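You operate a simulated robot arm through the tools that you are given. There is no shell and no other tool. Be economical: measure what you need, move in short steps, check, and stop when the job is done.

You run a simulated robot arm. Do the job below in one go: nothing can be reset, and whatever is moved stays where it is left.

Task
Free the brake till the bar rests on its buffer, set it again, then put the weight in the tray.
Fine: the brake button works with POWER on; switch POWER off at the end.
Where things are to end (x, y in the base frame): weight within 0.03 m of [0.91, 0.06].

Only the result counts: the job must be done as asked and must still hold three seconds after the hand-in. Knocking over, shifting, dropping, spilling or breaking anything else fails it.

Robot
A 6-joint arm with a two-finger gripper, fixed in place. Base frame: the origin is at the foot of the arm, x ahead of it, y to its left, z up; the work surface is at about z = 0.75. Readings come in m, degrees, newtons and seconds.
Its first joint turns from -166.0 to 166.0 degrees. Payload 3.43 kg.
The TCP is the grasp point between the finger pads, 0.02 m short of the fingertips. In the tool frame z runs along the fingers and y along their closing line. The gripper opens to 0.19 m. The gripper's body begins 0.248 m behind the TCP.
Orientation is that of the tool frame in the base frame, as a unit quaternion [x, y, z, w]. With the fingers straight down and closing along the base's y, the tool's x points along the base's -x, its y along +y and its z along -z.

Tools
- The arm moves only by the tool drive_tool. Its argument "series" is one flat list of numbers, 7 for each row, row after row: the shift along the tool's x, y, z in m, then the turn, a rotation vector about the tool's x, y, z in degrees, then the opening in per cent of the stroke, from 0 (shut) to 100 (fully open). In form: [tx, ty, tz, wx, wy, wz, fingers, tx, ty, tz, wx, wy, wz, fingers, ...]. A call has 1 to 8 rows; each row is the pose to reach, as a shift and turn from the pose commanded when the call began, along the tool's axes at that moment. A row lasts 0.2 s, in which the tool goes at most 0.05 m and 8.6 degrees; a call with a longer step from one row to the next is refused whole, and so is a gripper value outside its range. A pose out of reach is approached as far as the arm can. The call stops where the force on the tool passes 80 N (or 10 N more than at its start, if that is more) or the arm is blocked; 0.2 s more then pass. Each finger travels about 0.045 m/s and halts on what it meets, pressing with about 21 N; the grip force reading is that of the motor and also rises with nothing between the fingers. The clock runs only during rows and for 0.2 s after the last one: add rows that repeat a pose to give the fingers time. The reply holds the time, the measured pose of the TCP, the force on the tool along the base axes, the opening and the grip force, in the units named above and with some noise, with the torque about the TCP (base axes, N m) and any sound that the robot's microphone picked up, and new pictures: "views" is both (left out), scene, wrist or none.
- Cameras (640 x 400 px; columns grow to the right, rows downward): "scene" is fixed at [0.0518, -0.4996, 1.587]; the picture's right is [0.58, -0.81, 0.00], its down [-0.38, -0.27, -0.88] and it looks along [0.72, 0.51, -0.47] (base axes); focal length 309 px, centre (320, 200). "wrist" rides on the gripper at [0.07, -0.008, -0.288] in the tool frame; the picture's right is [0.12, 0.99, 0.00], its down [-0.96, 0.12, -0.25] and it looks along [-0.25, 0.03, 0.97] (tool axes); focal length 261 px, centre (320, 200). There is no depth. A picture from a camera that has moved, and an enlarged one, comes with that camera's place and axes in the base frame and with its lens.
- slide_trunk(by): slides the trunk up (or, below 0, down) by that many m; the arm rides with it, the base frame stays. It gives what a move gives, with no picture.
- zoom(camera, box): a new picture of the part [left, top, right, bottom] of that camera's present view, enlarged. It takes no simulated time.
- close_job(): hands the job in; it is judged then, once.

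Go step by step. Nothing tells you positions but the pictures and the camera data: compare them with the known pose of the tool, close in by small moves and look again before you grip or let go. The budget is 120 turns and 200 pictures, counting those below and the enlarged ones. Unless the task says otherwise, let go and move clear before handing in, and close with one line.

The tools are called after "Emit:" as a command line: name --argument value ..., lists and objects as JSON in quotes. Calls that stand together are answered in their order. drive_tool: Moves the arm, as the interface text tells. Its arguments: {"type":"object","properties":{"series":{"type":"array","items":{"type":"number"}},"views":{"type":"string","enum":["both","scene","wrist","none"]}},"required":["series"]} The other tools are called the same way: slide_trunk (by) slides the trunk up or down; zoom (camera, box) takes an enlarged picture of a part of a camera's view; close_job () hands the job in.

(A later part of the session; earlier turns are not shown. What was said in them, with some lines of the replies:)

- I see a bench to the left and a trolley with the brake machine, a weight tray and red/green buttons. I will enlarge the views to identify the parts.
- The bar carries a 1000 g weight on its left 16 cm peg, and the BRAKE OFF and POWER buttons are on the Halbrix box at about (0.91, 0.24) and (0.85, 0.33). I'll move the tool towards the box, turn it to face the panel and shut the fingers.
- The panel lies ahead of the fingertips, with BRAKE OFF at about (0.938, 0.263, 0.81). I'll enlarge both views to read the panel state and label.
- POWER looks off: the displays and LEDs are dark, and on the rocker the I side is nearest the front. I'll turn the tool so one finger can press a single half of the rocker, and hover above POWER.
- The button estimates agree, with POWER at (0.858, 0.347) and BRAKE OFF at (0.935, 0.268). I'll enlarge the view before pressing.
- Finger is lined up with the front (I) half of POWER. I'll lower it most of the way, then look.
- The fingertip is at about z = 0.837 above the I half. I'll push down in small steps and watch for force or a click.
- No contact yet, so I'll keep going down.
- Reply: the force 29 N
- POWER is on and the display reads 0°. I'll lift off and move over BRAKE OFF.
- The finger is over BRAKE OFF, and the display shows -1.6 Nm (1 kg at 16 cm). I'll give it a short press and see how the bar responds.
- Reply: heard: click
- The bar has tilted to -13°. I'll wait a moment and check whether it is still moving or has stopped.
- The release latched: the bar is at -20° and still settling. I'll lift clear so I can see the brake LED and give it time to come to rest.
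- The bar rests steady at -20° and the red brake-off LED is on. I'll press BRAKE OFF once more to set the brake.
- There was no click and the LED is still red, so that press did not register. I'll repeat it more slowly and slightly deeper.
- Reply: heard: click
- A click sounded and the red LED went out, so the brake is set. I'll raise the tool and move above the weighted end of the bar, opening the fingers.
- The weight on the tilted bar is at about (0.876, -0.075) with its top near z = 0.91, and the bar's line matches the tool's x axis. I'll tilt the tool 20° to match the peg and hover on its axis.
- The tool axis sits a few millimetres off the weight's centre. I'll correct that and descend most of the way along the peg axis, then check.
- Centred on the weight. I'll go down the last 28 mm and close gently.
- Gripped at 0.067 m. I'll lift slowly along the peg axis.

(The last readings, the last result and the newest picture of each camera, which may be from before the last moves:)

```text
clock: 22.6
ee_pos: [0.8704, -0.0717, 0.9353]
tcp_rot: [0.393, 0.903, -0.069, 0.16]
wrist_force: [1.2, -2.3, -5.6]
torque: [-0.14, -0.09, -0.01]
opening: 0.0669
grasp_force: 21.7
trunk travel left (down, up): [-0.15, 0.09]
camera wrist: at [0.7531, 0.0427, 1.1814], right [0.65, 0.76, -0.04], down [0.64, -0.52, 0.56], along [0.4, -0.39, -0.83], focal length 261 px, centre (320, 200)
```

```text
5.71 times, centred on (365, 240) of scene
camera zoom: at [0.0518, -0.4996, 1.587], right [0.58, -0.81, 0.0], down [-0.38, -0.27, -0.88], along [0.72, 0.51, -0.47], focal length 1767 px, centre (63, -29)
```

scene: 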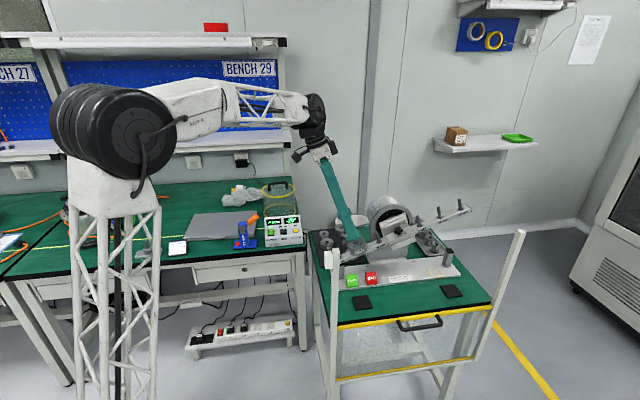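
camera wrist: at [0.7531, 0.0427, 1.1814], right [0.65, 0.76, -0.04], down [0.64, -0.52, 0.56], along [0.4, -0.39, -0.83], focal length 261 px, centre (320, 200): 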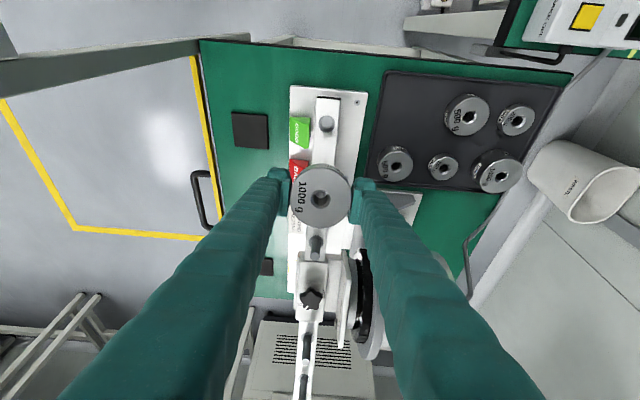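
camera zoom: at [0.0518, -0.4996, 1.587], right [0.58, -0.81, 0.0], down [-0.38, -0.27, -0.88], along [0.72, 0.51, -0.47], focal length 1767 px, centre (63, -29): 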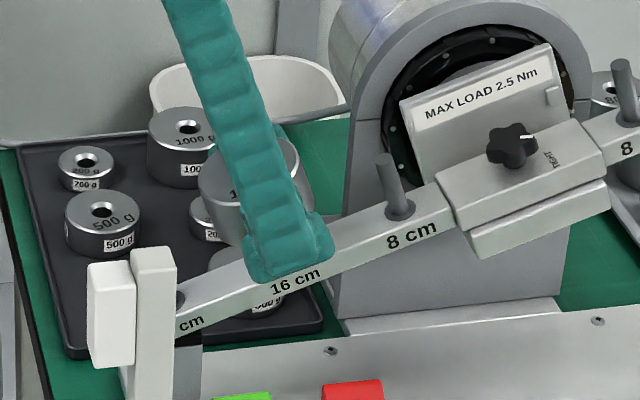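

The weight is rising with the grip and the bar stays put. I'll lift further to clear the peg.

Emit:
drive_tool --series '[0, 0, -0.02, 0, 0, 0, 10, 0, 0, -0.04, 0, 0, 0, 10, 0, 0, -0.06, 0, 0, 0, 10, 0, 0, -0.08, 0, 0, 0, 10]' --views "wrist"

Emit:
zoom --camera "scene" --box '[310, 185, 420, 275]'

Emit:
zoom --camera "wrist" --box '[280, 40, 600, 240]'

```text
clock: 23.6
ee_pos: [0.852, -0.0516, 1.0108]
tcp_rot: [0.392, 0.903, -0.069, 0.159]
wrist_force: [0.0, 0.5, -10.7]
torque: [-0.08, 0.0, -0.01]
opening: 0.0668
grasp_force: 21.1
trunk travel left (down, up): [-0.15, 0.09]
camera wrist: at [0.7344, 0.062, 1.2568], right [0.65, 0.76, -0.04], down [0.64, -0.52, 0.56], along [0.4, -0.39, -0.83], focal length 261 px, centre (320, 200)
```

wrist: 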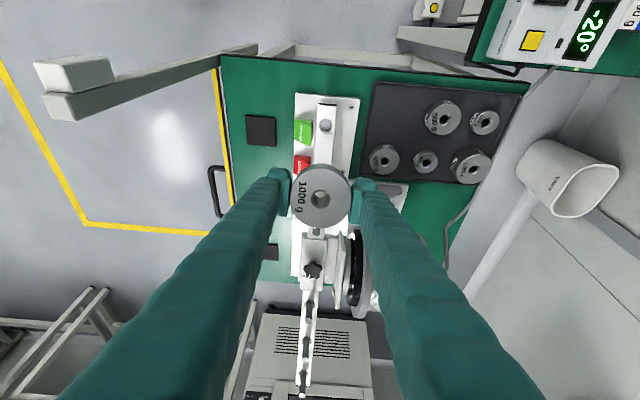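

```text
4.44 times, centred on (365, 230) of scene
camera zoom: at [0.0518, -0.4996, 1.587], right [0.58, -0.81, 0.0], down [-0.38, -0.27, -0.88], along [0.72, 0.51, -0.47], focal length 1375 px, centre (120, 67)
```

zoom: 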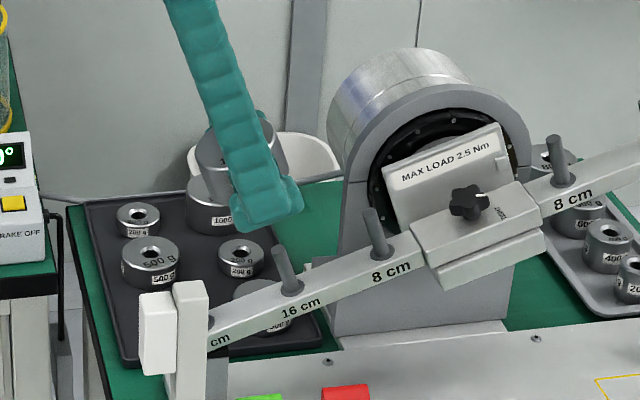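

```text
2.00 times, centred on (440, 140) of wrist
camera zoom: at [0.7344, 0.062, 1.2568], right [0.65, 0.76, -0.04], down [0.64, -0.52, 0.56], along [0.4, -0.39, -0.83], focal length 521 px, centre (80, 320)
```

zoom: 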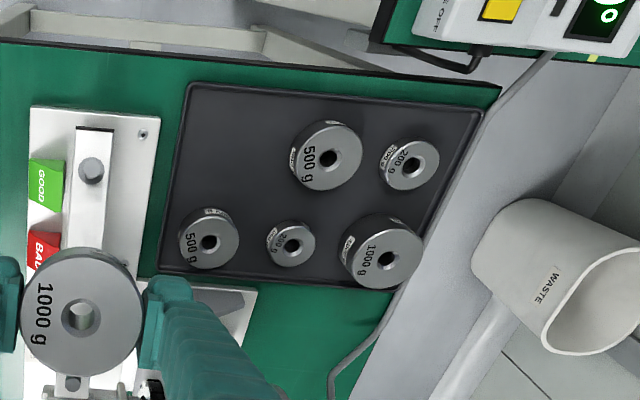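

The weight is clear of the peg. I'll enlarge both views to see how far it hangs below the fingertips before I plan the set-down.

Emit:
zoom --camera "scene" --box '[345, 200, 395, 245]'

Emit:
zoom --camera "wrist" --box '[270, 150, 370, 240]'

```text
8.89 times, centred on (370, 222) of scene
camera zoom: at [0.0518, -0.4996, 1.587], right [0.58, -0.81, 0.0], down [-0.38, -0.27, -0.88], along [0.72, 0.51, -0.47], focal length 2749 px, centre (-124, 0)
```

zoom: 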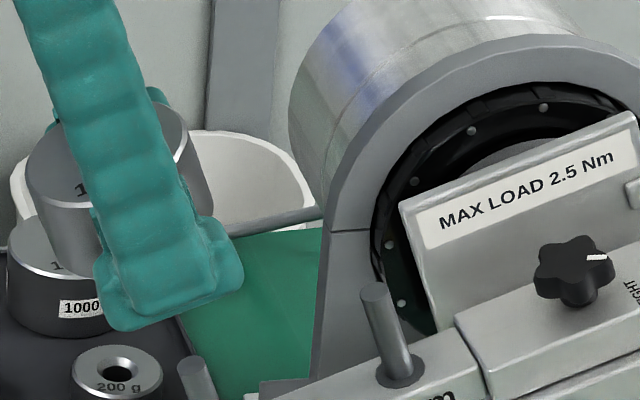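

```text
4.44 times, centred on (320, 195) of wrist
camera zoom: at [0.7344, 0.062, 1.2568], right [0.65, 0.76, -0.04], down [0.64, -0.52, 0.56], along [0.4, -0.39, -0.83], focal length 1158 px, centre (320, 222)
```

zoom: 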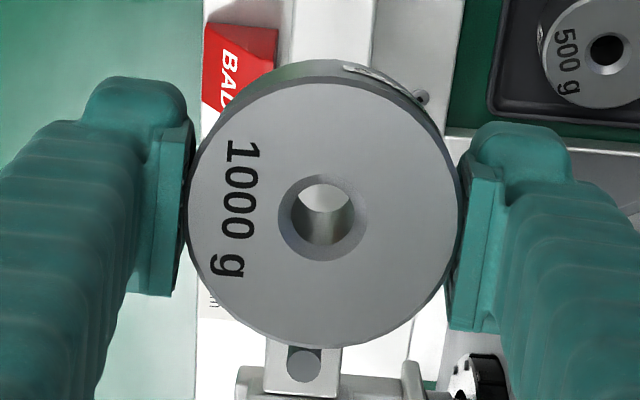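

The weight's top sits about 12 mm above the TCP, so the fingertips end near its bottom. I'll bring the tool upright, then move it over the tray spot, turned so the fingers fit between the rim and the 500 g weights.

Emit:
drive_tool --series '[-0.0136, 0, -0.0376, 0, 0, 0, 10, -0.0136, 0, -0.0376, 0, 5, 0, 10, -0.0136, 0, -0.0376, 0, 10, 0, 10, -0.0136, 0, -0.0376, 0, 15, 0, 10, -0.0136, 0, -0.0376, 0, 20, 0, 10, -0.0136, 0, -0.0376, 0, 20, 0, 10]' --views "none"

```text
clock: 25.0
ee_pos: [0.8509, -0.0522, 1.0501]
tcp_rot: [0.399, 0.917, 0.0, 0.0]
wrist_force: [0.2, -0.2, -9.4]
torque: [-0.01, 0.02, 0.0]
opening: 0.0668
grasp_force: 20.4
trunk travel left (down, up): [-0.15, 0.09]
```

Emit:
drive_tool --series '[0.005, 0.017, 0, 0, 0, 6.7, 10, 0.01, 0.034, 0, 0, 0, 13.4, 10, 0.014, 0.051, 0, 0, 0, 20.1, 10, 0.019, 0.067, 0, 0, 0, 26.8, 10, 0.024, 0.084, 0, 0, 0, 33.5, 10, 0.028, 0.101, 0, 0, 0, 40.2, 10, 0.033, 0.118, 0, 0, 0, 46.8, 10, 0.038, 0.135, 0, 0, 0, 53.5, 10]'

Emit:
zoom --camera "wrist" --box '[200, 100, 440, 300]'

```text
clock: 26.8
ee_pos: [0.9251, 0.0695, 1.0491]
tcp_rot: [0.769, 0.639, 0.0, 0.0]
wrist_force: [0.2, -0.8, -9.2]
torque: [0.01, -0.03, 0.01]
opening: 0.0671
grasp_force: 20.8
trunk travel left (down, up): [-0.15, 0.09]
camera wrist: at [0.9301, 0.1407, 1.3366], right [1.0, -0.07, 0.0], down [-0.06, -0.97, 0.25], along [-0.02, -0.25, -0.97], focal length 261 px, centre (320, 200)
```

scene: 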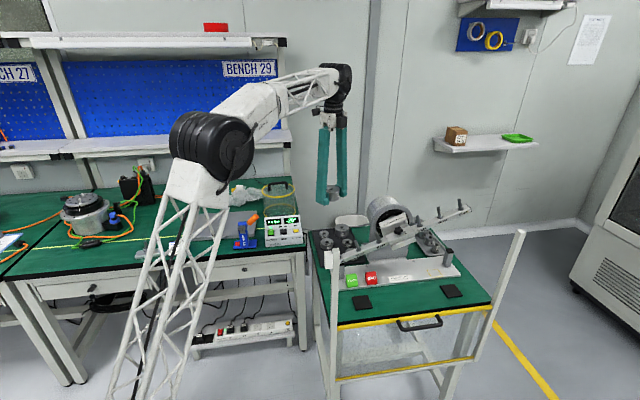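
wrist: 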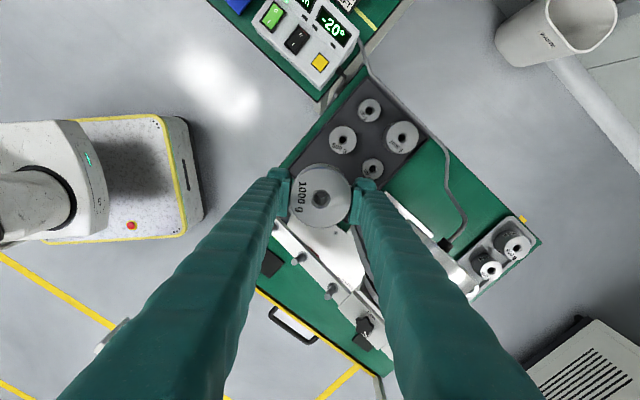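

```text
2.00 times, centred on (320, 200) of wrist
camera zoom: at [0.9301, 0.1407, 1.3366], right [1.0, -0.07, 0.0], down [-0.06, -0.97, 0.25], along [-0.02, -0.25, -0.97], focal length 521 px, centre (320, 200)
```

zoom: 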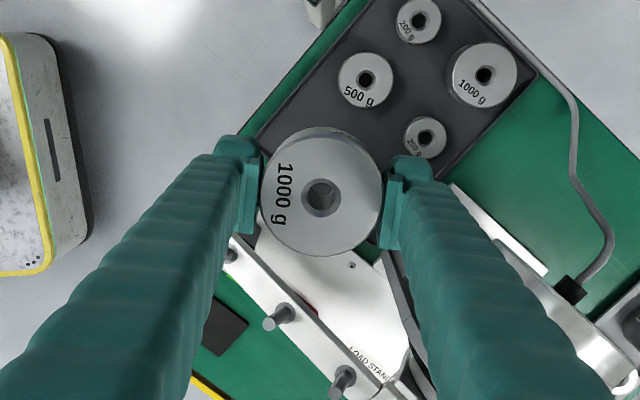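

The tray corner, rim and neighbouring weights are measured. I'll place the weight at (0.929, 0.061) with the fingers along base x, which keeps them clear of the rim and the 500 g weights, and descend partway first.

Emit:
drive_tool --series '[-0.004, 0.003, 0.03, 0, 0, -5, 10, -0.0077, 0.0055, 0.07, 0, 0, -10, 10, -0.0077, 0.0055, 0.11, 0, 0, -10, 10, -0.0077, 0.0055, 0.15, 0, 0, -10, 10, -0.0077, 0.0055, 0.19, 0, 0, -10, 10, -0.0077, 0.0055, 0.215, 0, 0, -10, 10]' --views "wrist"

Emit:
zoom --camera "wrist" --box '[200, 80, 440, 280]'

Emit:
zoom --camera "scene" --box '[300, 200, 380, 270]'

```text
clock: 28.2
ee_pos: [0.9311, 0.056, 0.8352]
tcp_rot: [0.71, 0.704, 0.0, 0.0]
wrist_force: [-0.3, 0.0, -9.8]
torque: [-0.05, 0.0, -0.04]
opening: 0.0668
grasp_force: 20.5
trunk travel left (down, up): [-0.15, 0.09]
camera wrist: at [0.9232, 0.127, 1.1223], right [0.99, 0.11, 0.0], down [0.11, -0.96, 0.25], along [0.03, -0.25, -0.97], focal length 261 px, centre (320, 200)
```

wrist: 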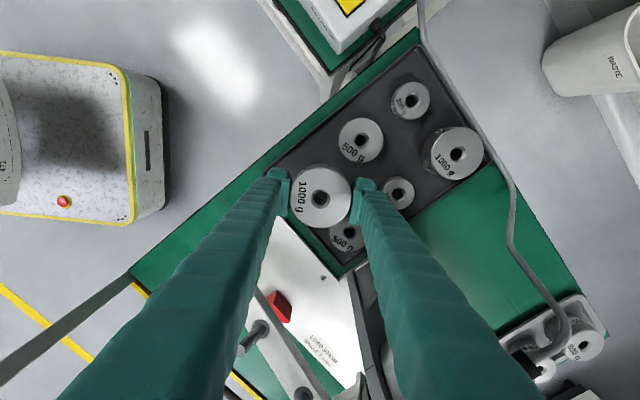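

```text
2.00 times, centred on (320, 180) of wrist
camera zoom: at [0.9232, 0.127, 1.1223], right [0.99, 0.11, 0.0], down [0.11, -0.96, 0.25], along [0.03, -0.25, -0.97], focal length 521 px, centre (320, 240)
```

zoom: 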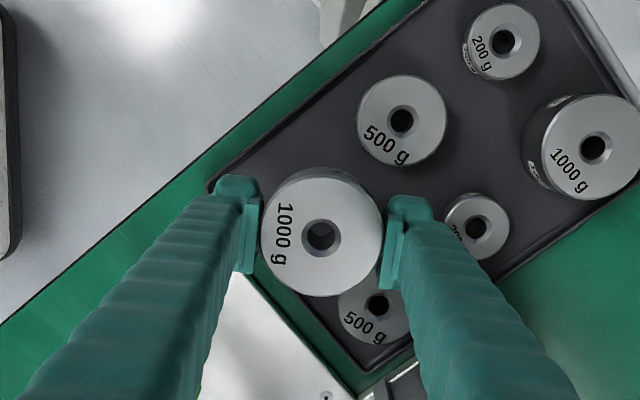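

```text
5.71 times, centred on (340, 235) of scene
camera zoom: at [0.0518, -0.4996, 1.587], right [0.58, -0.81, 0.0], down [-0.38, -0.27, -0.88], along [0.72, 0.51, -0.47], focal length 1767 px, centre (206, 0)
```

zoom: 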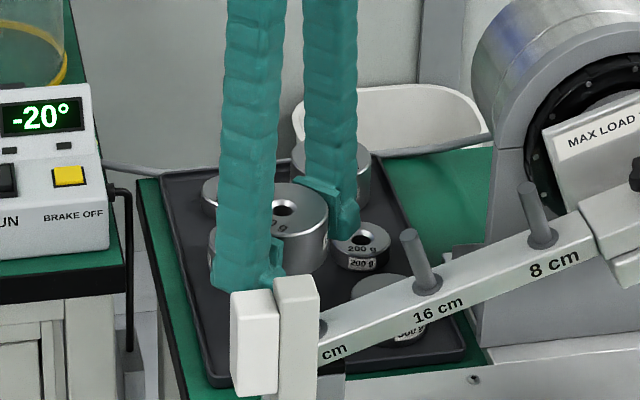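

The weight is over the free corner, about 15 mm clear of both 500 g weights. I'll nudge it slightly in y and lower slowly until it touches.

Emit:
drive_tool --series '[0.004, -0.001, 0.02, 0, 0, 0, 10, 0.004, -0.001, 0.035, 0, 0, 0, 10, 0.004, -0.001, 0.042, 0, 0, 0, 10]' --views "none"

Emit:
zoom --camera "wrist" --box '[200, 80, 440, 280]'

Emit:
zoom --camera "scene" --box '[310, 215, 370, 265]'

```text
clock: 29.0
ee_pos: [0.9271, 0.0632, 0.7921]
tcp_rot: [0.71, 0.704, 0.0, 0.0]
wrist_force: [-0.4, -0.7, -9.4]
torque: [-0.07, 0.0, -0.02]
opening: 0.0671
grasp_force: 21.0
trunk travel left (down, up): [-0.15, 0.09]
```

```text
2.00 times, centred on (320, 180) of wrist
camera zoom: at [0.9203, 0.1338, 1.0795], right [0.99, 0.11, 0.0], down [0.11, -0.96, 0.25], along [0.03, -0.25, -0.97], focal length 521 px, centre (320, 240)
```

zoom: 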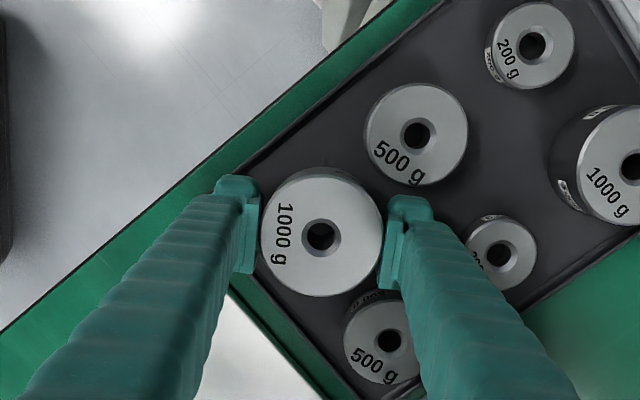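

```text
8.00 times, centred on (340, 240) of scene
camera zoom: at [0.0518, -0.4996, 1.587], right [0.58, -0.81, 0.0], down [-0.38, -0.27, -0.88], along [0.72, 0.51, -0.47], focal length 2474 px, centre (160, -120)
```

zoom: 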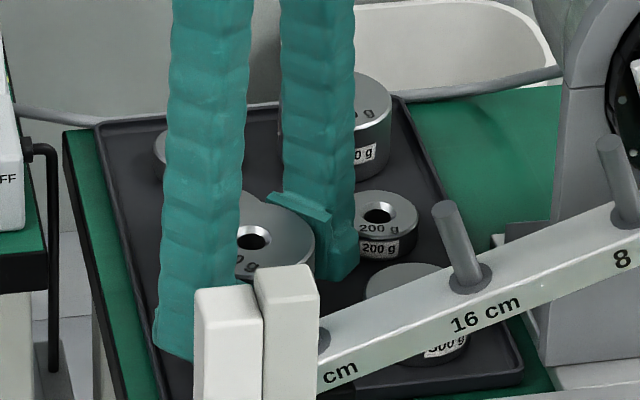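

The near fingertip looks close to the tray's left rim, so I'll shift 5 mm away from it before touching down.

Emit:
drive_tool --series '[-0.004, 0.003, 0.003, 0, 0, 0, 10, -0.004, 0.003, 0.006, 0, 0, 0, 10, -0.004, 0.003, 0.009, 0, 0, 0, 10]' --views "none"

Emit:
zoom --camera "scene" --box '[310, 215, 370, 265]'

```text
clock: 29.8
ee_pos: [0.9313, 0.0602, 0.784]
tcp_rot: [0.711, 0.703, -0.001, 0.0]
wrist_force: [0.6, -0.4, -10.1]
torque: [-0.04, -0.01, 0.0]
opening: 0.067
grasp_force: 21.7
trunk travel left (down, up): [-0.15, 0.09]
```

```text
8.00 times, centred on (340, 240) of scene
camera zoom: at [0.0518, -0.4996, 1.587], right [0.58, -0.81, 0.0], down [-0.38, -0.27, -0.88], along [0.72, 0.51, -0.47], focal length 2474 px, centre (160, -120)
```

zoom: 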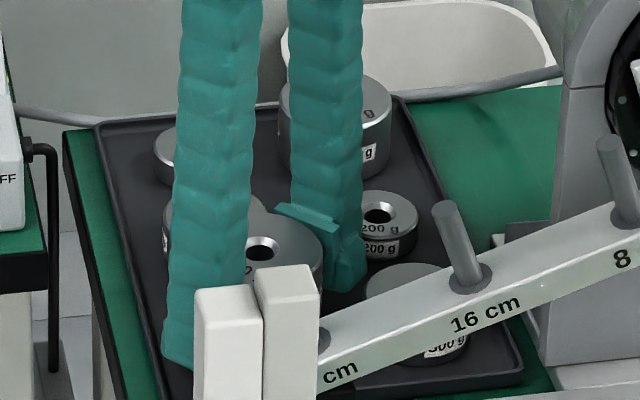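

The fingertip is now inside the rim. I'll keep lowering in 2 mm steps until the load transfers.

Emit:
drive_tool --series '[0, 0, 0.002, 0, 0, 0, 10, 0, 0, 0.004, 0, 0, 0, 10, 0, 0, 0.005, 0, 0, 0, 10]' --views "none"

```text
clock: 30.6
ee_pos: [0.9309, 0.0585, 0.7795]
tcp_rot: [0.71, 0.704, 0.0, 0.0]
wrist_force: [0.2, -0.3, -9.6]
torque: [-0.08, 0.02, -0.01]
opening: 0.0672
grasp_force: 21.0
trunk travel left (down, up): [-0.15, 0.09]
```

Emit:
drive_tool --series '[0, 0, 0.0015, 0, 0, 0, 10, 0, 0, 0.003, 0, 0, 0, 10, 0, 0, 0.004, 0, 0, 0, 10]' --views "none"

Emit:
zoom --camera "scene" --box '[310, 215, 370, 265]'

```text
clock: 31.4
ee_pos: [0.9292, 0.0607, 0.7752]
tcp_rot: [0.71, 0.704, 0.0, 0.0]
wrist_force: [-0.4, 0.3, -10.3]
torque: [-0.09, 0.01, 0.0]
opening: 0.0674
grasp_force: 21.1
trunk travel left (down, up): [-0.15, 0.09]
```

```text
8.00 times, centred on (340, 240) of scene
camera zoom: at [0.0518, -0.4996, 1.587], right [0.58, -0.81, 0.0], down [-0.38, -0.27, -0.88], along [0.72, 0.51, -0.47], focal length 2474 px, centre (160, -120)
```

zoom: 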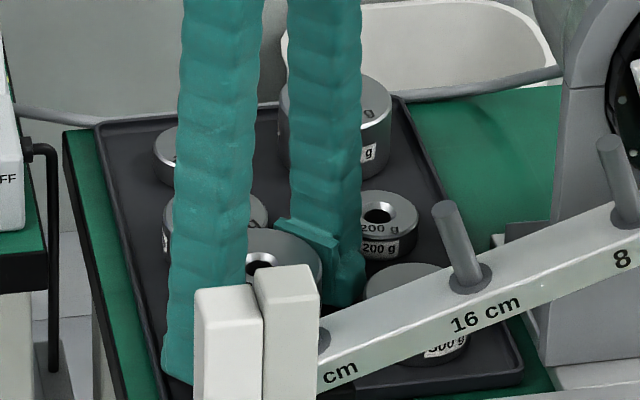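

Emit:
drive_tool --series '[0, 0, 0.0015, 0, 0, 0, 10, 0, 0, 0.003, 0, 0, 0, 10, 0, 0, 0.004, 0, 0, 0, 10]' --views "none"

```text
clock: 32.2
ee_pos: [0.9292, 0.0596, 0.7738]
tcp_rot: [0.71, 0.704, 0.001, 0.001]
wrist_force: [2.7, -1.9, 23.3]
torque: [-0.08, 0.88, 0.19]
opening: 0.0666
grasp_force: 21.1
trunk travel left (down, up): [-0.15, 0.09]
```

Contact is made. The torque suggests it is on the -x side, so I'll look before releasing.

Emit:
drive_tool --series '[0, 0, -0.0015, 0, 0, 0, 10, 0, 0, -0.002, 0, 0, 0, 10]' --views "wrist"

Emit:
zoom --camera "wrist" --box '[250, 130, 390, 250]'

Emit:
zoom --camera "scene" --box '[315, 225, 365, 265]'

```text
clock: 32.8
ee_pos: [0.9307, 0.0607, 0.7735]
tcp_rot: [0.71, 0.704, 0.0, 0.0]
wrist_force: [7.6, -3.3, 23.5]
torque: [-0.1, 0.47, -0.09]
opening: 0.0668
grasp_force: 21.5
trunk travel left (down, up): [-0.15, 0.09]
camera wrist: at [0.9225, 0.1308, 1.0615], right [0.99, 0.11, 0.0], down [0.11, -0.96, 0.25], along [0.03, -0.25, -0.97], focal length 261 px, centre (320, 200)
```

wrist: 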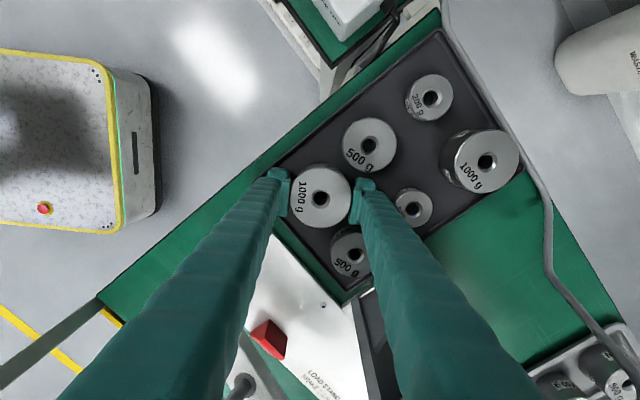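

```text
3.33 times, centred on (320, 190) of wrist
camera zoom: at [0.9225, 0.1308, 1.0615], right [0.99, 0.11, 0.0], down [0.11, -0.96, 0.25], along [0.03, -0.25, -0.97], focal length 869 px, centre (320, 233)
```

zoom: 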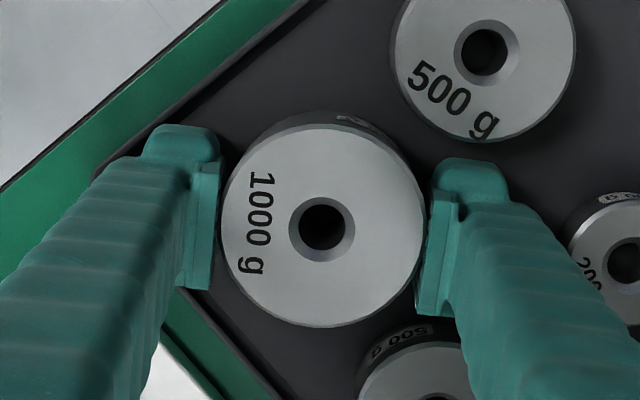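

```text
10.00 times, centred on (340, 245) of scene
camera zoom: at [0.0518, -0.4996, 1.587], right [0.58, -0.81, 0.0], down [-0.38, -0.27, -0.88], along [0.72, 0.51, -0.47], focal length 3093 px, centre (120, -250)
```

zoom: 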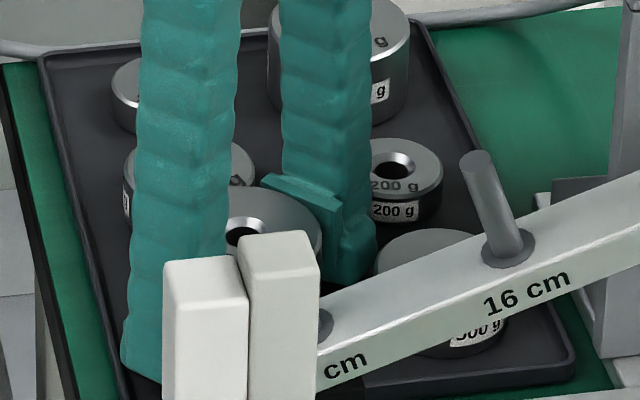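

The force has not dropped yet. I'll ease up a little more to see what is touching.

Emit:
drive_tool --series '[0, 0, -0.001, 0, 0, 0, 10, 0, 0, -0.002, 0, 0, 0, 10]' --views "none"

```text
clock: 33.4
ee_pos: [0.9297, 0.0602, 0.7729]
tcp_rot: [0.711, 0.704, 0.0, 0.0]
wrist_force: [6.1, -4.5, 10.2]
torque: [-0.11, -0.34, -0.09]
opening: 0.0671
grasp_force: 20.5
trunk travel left (down, up): [-0.15, 0.09]
```

Emit:
drive_tool --series '[0, 0, -0.001, 0, 0, 0, 10, 0, 0, -0.0015, 0, 0, 0, 10]' --views "none"

```text
clock: 34.0
ee_pos: [0.9283, 0.06, 0.7753]
tcp_rot: [0.711, 0.703, -0.001, -0.001]
wrist_force: [0.3, 0.0, -9.9]
torque: [-0.08, -0.01, 0.02]
opening: 0.067
grasp_force: 21.4
trunk travel left (down, up): [-0.15, 0.09]
```

It is clear of contact again. I'll shift 2.5 mm further from the left rim and touch down lightly.

Emit:
drive_tool --series '[-0.002, 0.002, 0, 0, 0, 0, 10, -0.002, 0.002, 0.001, 0, 0, 0, 10, -0.002, 0.002, 0.0018, 0, 0, 0, 10]' --views "none"

```text
clock: 34.8
ee_pos: [0.9322, 0.0567, 0.7747]
tcp_rot: [0.71, 0.705, -0.001, 0.0]
wrist_force: [-2.0, -1.0, -5.5]
torque: [-0.03, 0.01, 0.04]
opening: 0.0667
grasp_force: 20.4
trunk travel left (down, up): [-0.15, 0.09]
```

Light contact at the same height, so the weight itself is on the tray floor. I'll open the fingers a few millimetres.

Emit:
drive_tool --series '[0, 0, 0.0005, 0, 0, 0, 36, 0, 0, 0.0005, 0, 0, 0, 38, 0, 0, 0.0005, 0, 0, 0, 38]' --views "none"

Emit:
zoom --camera "wrist" --box '[250, 130, 390, 250]'

```text
clock: 35.6
ee_pos: [0.9325, 0.0565, 0.7748]
tcp_rot: [0.71, 0.704, 0.0, 0.0]
wrist_force: [1.4, -0.3, 4.0]
torque: [0.0, 0.08, -0.05]
opening: 0.0723
grasp_force: 0.0
trunk travel left (down, up): [-0.15, 0.09]
```

```text
3.33 times, centred on (320, 190) of wrist
camera zoom: at [0.9254, 0.1282, 1.0615], right [0.99, 0.11, 0.0], down [0.11, -0.96, 0.25], along [0.03, -0.25, -0.97], focal length 869 px, centre (320, 233)
```

zoom: 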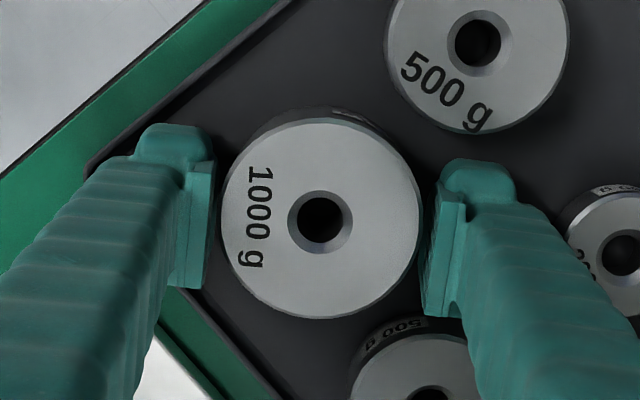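

Released at about (0.932, 0.059), roughly 0.022 from the target. I'll rise straight up and check.

Emit:
drive_tool --series '[0, 0, -0.01, 0, 0, 0, 38, 0, 0, -0.03, 0, 0, 0, 38, 0, 0, -0.06, 0, 0, 0, 38, 0, 0, -0.1, 0, 0, 0, 38, 0, 0, -0.14, 0, 0, 0, 38, 0, 0, -0.18, 0, 0, 0, 38]' --views "wrist"

Emit:
zoom --camera "scene" --box '[310, 200, 400, 270]'

Emit:
zoom --camera "wrist" --box '[240, 80, 440, 260]'

```text
clock: 37.0
ee_pos: [0.9333, 0.0624, 0.956]
tcp_rot: [0.71, 0.704, -0.001, 0.0]
wrist_force: [0.5, 1.0, -0.9]
torque: [0.02, 0.04, -0.03]
opening: 0.0721
grasp_force: 0.1
trunk travel left (down, up): [-0.15, 0.09]
camera wrist: at [0.9273, 0.1325, 1.2428], right [0.99, 0.11, 0.0], down [0.11, -0.96, 0.25], along [0.03, -0.25, -0.97], focal length 261 px, centre (320, 200)
```

wrist: 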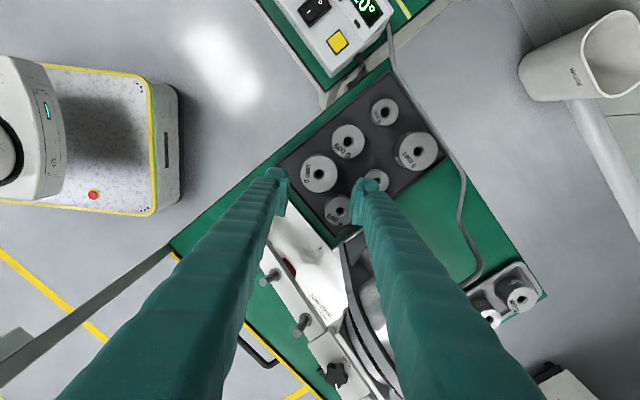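

```text
5.71 times, centred on (355, 235) of scene
camera zoom: at [0.0518, -0.4996, 1.587], right [0.58, -0.81, 0.0], down [-0.38, -0.27, -0.88], along [0.72, 0.51, -0.47], focal length 1767 px, centre (120, 0)
```

zoom: 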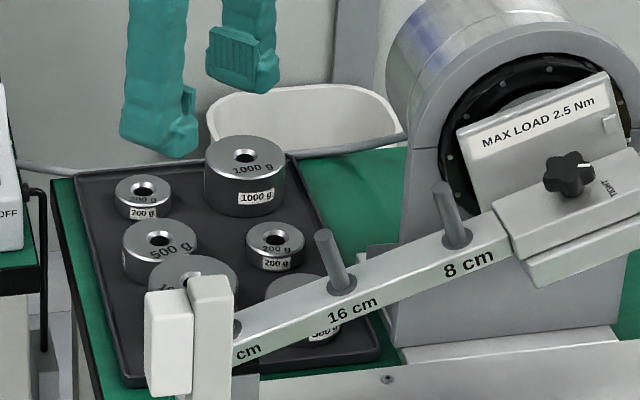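

```text
2.22 times, centred on (340, 170) of wrist
camera zoom: at [0.9273, 0.1325, 1.2428], right [0.99, 0.11, 0.0], down [0.11, -0.96, 0.25], along [0.03, -0.25, -0.97], focal length 579 px, centre (276, 267)
```

zoom: 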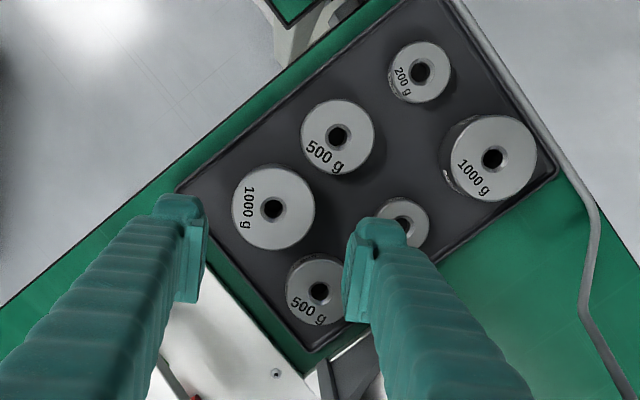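

The weight stands in the tray, the neighbours are untouched and the bar is at rest on its buffer. Next I'll return to the panel, turning the tool back, to switch POWER off.

Emit:
drive_tool --series '[0.034, -0.0116, -0.01, 0, 0, -5.44, 26, 0.068, -0.0231, -0.01, 0, 0, -10.9, 26, 0.102, -0.0347, -0.01, 0, 0, -16.3, 26, 0.1365, -0.0463, -0.01, 0, 0, -21.8, 26, 0.171, -0.0578, -0.01, 0, 0, -27.2, 26, 0.205, -0.0694, -0.01, 0, 0, -32.6, 26, 0.239, -0.081, -0.01, 0, 0, -38.1, 26, 0.273, -0.0925, -0.01, 0, 0, -43.5, 26]' --views "wrist"

Emit:
zoom --camera "wrist" --box '[280, 120, 400, 240]'

```text
clock: 38.8
ee_pos: [0.8414, 0.3319, 0.9639]
tcp_rot: [0.399, 0.917, 0.0, 0.0]
wrist_force: [0.8, 0.1, 0.2]
torque: [0.12, 0.06, -0.03]
opening: 0.0496
grasp_force: 0.1
trunk travel left (down, up): [-0.15, 0.09]
camera wrist: at [0.7877, 0.3783, 1.2516], right [0.64, 0.76, 0.0], down [0.74, -0.62, 0.25], along [0.19, -0.16, -0.97], focal length 261 px, centre (320, 200)
```

wrist: 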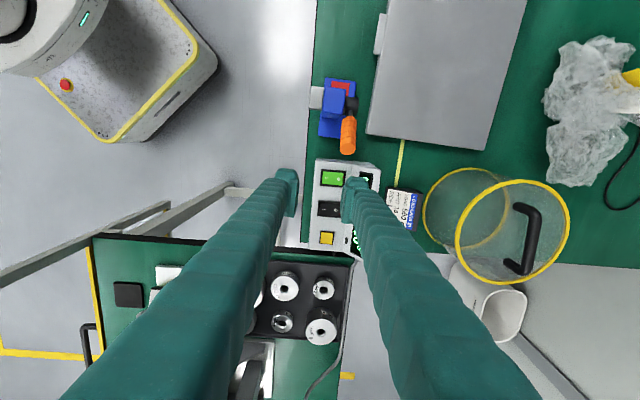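

```text
3.33 times, centred on (340, 180) of wrist
camera zoom: at [0.7877, 0.3783, 1.2516], right [0.64, 0.76, 0.0], down [0.74, -0.62, 0.25], along [0.19, -0.16, -0.97], focal length 869 px, centre (253, 267)
```

zoom: 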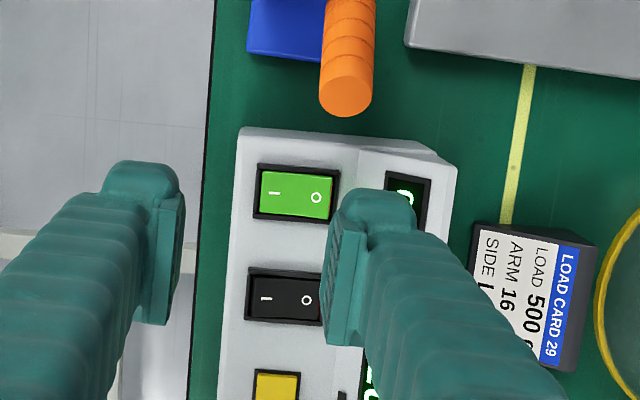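

The finger lines up with the O half of POWER. I'll descend close to it.

Emit:
drive_tool --series '[0, -0.001, 0.04, 0, 0, 0, 26, 0, -0.001, 0.08, 0, 0, 0, 26, 0, -0.001, 0.11, 0, 0, 0, 26, 0, -0.001, 0.118, 0, 0, 0, 26]' --views "none"

Emit:
zoom --camera "scene" --box '[255, 205, 315, 250]'

Emit:
zoom --camera "wrist" --box '[280, 120, 400, 240]'

```text
clock: 39.8
ee_pos: [0.8385, 0.3307, 0.848]
tcp_rot: [0.398, 0.917, 0.0, 0.0]
wrist_force: [-0.7, -0.1, 0.2]
torque: [0.0, 0.05, 0.02]
opening: 0.0493
grasp_force: 0.0
trunk travel left (down, up): [-0.15, 0.09]
```

```text
8.89 times, centred on (285, 228) of scene
camera zoom: at [0.0518, -0.4996, 1.587], right [0.58, -0.81, 0.0], down [-0.38, -0.27, -0.88], along [0.72, 0.51, -0.47], focal length 2749 px, centre (631, -44)
```

zoom: 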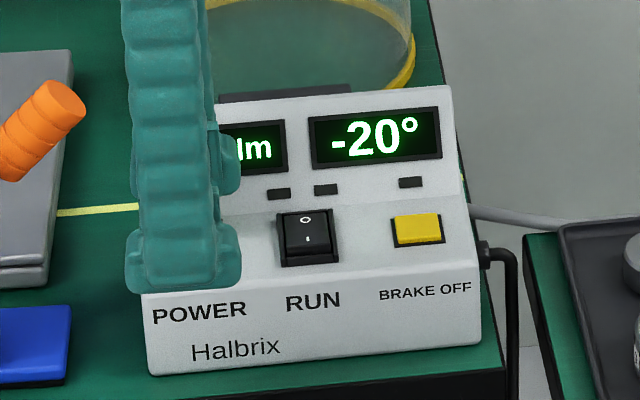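

```text
3.33 times, centred on (340, 180) of wrist
camera zoom: at [0.7846, 0.3769, 1.1349], right [0.64, 0.76, 0.0], down [0.74, -0.62, 0.25], along [0.19, -0.16, -0.97], focal length 869 px, centre (253, 267)
```

zoom: 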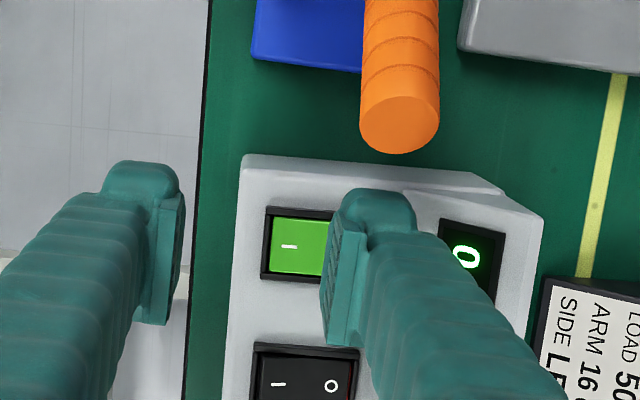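

Aligned on the O half. I'll press down slowly.

Emit:
drive_tool --series '[0, 0, 0.005, 0, 0, 0, 26, 0, 0, 0.01, 0, 0, 0, 26, 0, 0, 0.014, 0, 0, 0, 26, 0, 0, 0.017, 0, 0, 0, 26, 0, 0, 0.017, 0, 0, 0, 26]' --views "none"

Emit:
zoom --camera "scene" --box '[255, 205, 315, 250]'

```text
clock: 41.0
ee_pos: [0.8399, 0.3299, 0.8306]
tcp_rot: [0.398, 0.918, 0.0, 0.0]
wrist_force: [-0.2, -0.3, 1.6]
torque: [0.08, 0.0, 0.01]
opening: 0.0493
grasp_force: 0.0
trunk travel left (down, up): [-0.15, 0.09]
```

```text
8.89 times, centred on (285, 228) of scene
camera zoom: at [0.0518, -0.4996, 1.587], right [0.58, -0.81, 0.0], down [-0.38, -0.27, -0.88], along [0.72, 0.51, -0.47], focal length 2749 px, centre (631, -44)
```

zoom: 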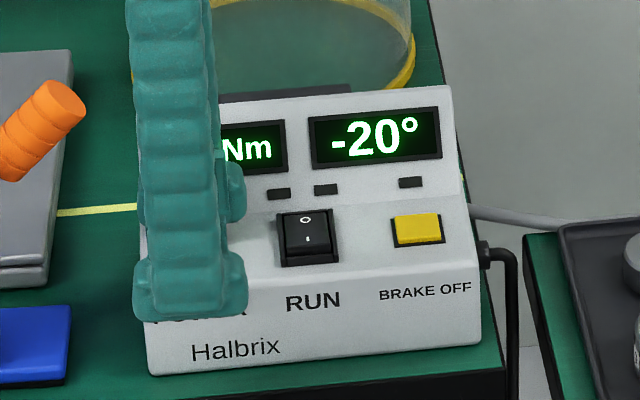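

Emit:
drive_tool --series '[0, 0, 0.002, 0, 0, 0, 26, 0, 0, 0.004, 0, 0, 0, 26, 0, 0, 0.006, 0, 0, 0, 26, 0, 0, 0.006, 0, 0, 0, 26]' --views "none"

Emit:
zoom --camera "scene" --box '[255, 205, 315, 250]'

```text
clock: 42.0
ee_pos: [0.8406, 0.3312, 0.8275]
tcp_rot: [0.399, 0.917, 0.002, 0.002]
wrist_force: [-1.8, -4.0, 43.0]
torque: [0.91, -1.11, -0.04]
opening: 0.048
grasp_force: 0.0
trunk travel left (down, up): [-0.15, 0.09]
```

```text
8.89 times, centred on (285, 228) of scene
camera zoom: at [0.0518, -0.4996, 1.587], right [0.58, -0.81, 0.0], down [-0.38, -0.27, -0.88], along [0.72, 0.51, -0.47], focal length 2749 px, centre (631, -44)
```

zoom: 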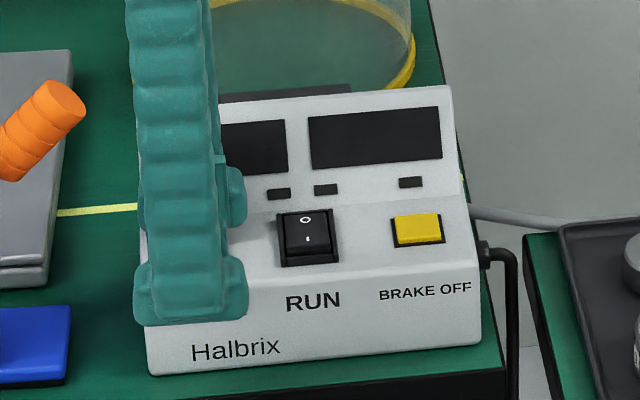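

The displays went dark, so POWER is off. I'll lift clear and do a final check.

Emit:
drive_tool --series '[0, 0, -0.03, 0, 0, 0, 26, 0, 0, -0.07, 0, 0, 0, 26, 0, 0, -0.11, 0, 0, 0, 26, 0, 0, -0.15, 0, 0, 0, 26, 0, 0, -0.15, 0, 0, 0, 26]' --views "wrist"

Emit:
zoom --camera "scene" --box '[240, 190, 470, 310]'

```text
clock: 43.2
ee_pos: [0.8408, 0.3341, 0.9758]
tcp_rot: [0.399, 0.917, 0.0, 0.0]
wrist_force: [0.2, -0.2, -0.3]
torque: [-0.01, 0.0, 0.02]
opening: 0.0492
grasp_force: 0.1
trunk travel left (down, up): [-0.15, 0.09]
camera wrist: at [0.7886, 0.379, 1.2634], right [0.65, 0.76, 0.0], down [0.74, -0.62, 0.25], along [0.19, -0.16, -0.97], focal length 261 px, centre (320, 200)
```

wrist: 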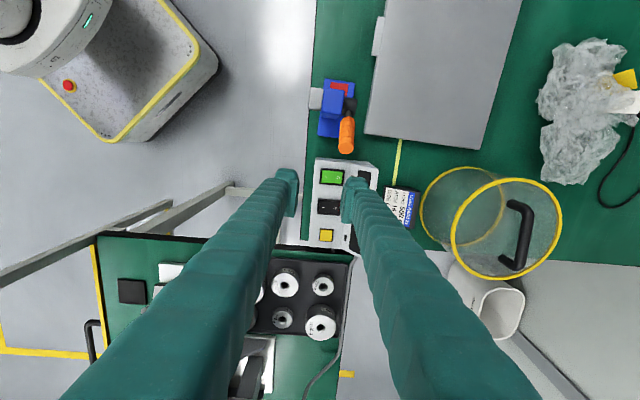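

```text
2.78 times, centred on (355, 250) of scene
camera zoom: at [0.0518, -0.4996, 1.587], right [0.58, -0.81, 0.0], down [-0.38, -0.27, -0.88], along [0.72, 0.51, -0.47], focal length 861 px, centre (223, 61)
```

zoom: 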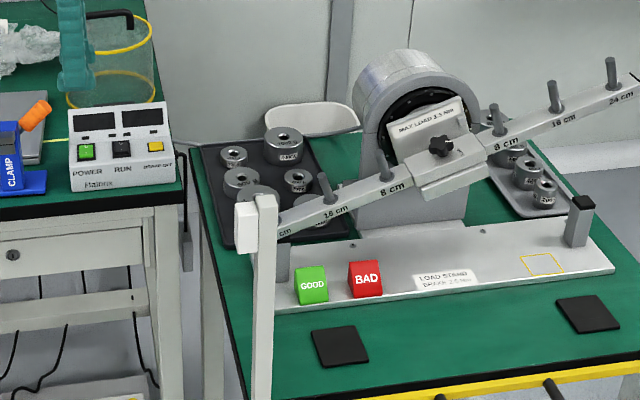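

Everything reads as finished: POWER is off, the bar rests on its left buffer with the brake set, the weight is in the tray and the hand is clear. I'm handing in.

Emit:
close_job

```text
The job is handed in.
```

I've handed the job in: I freed the brake until the bar rested on its buffer at -20°, set the brake again, put the 1000 g weight in the tray at about (0.932, 0.06), and switched POWER off. That is about 0.022 m from the target by my estimate, inside the 0.03 m limit.
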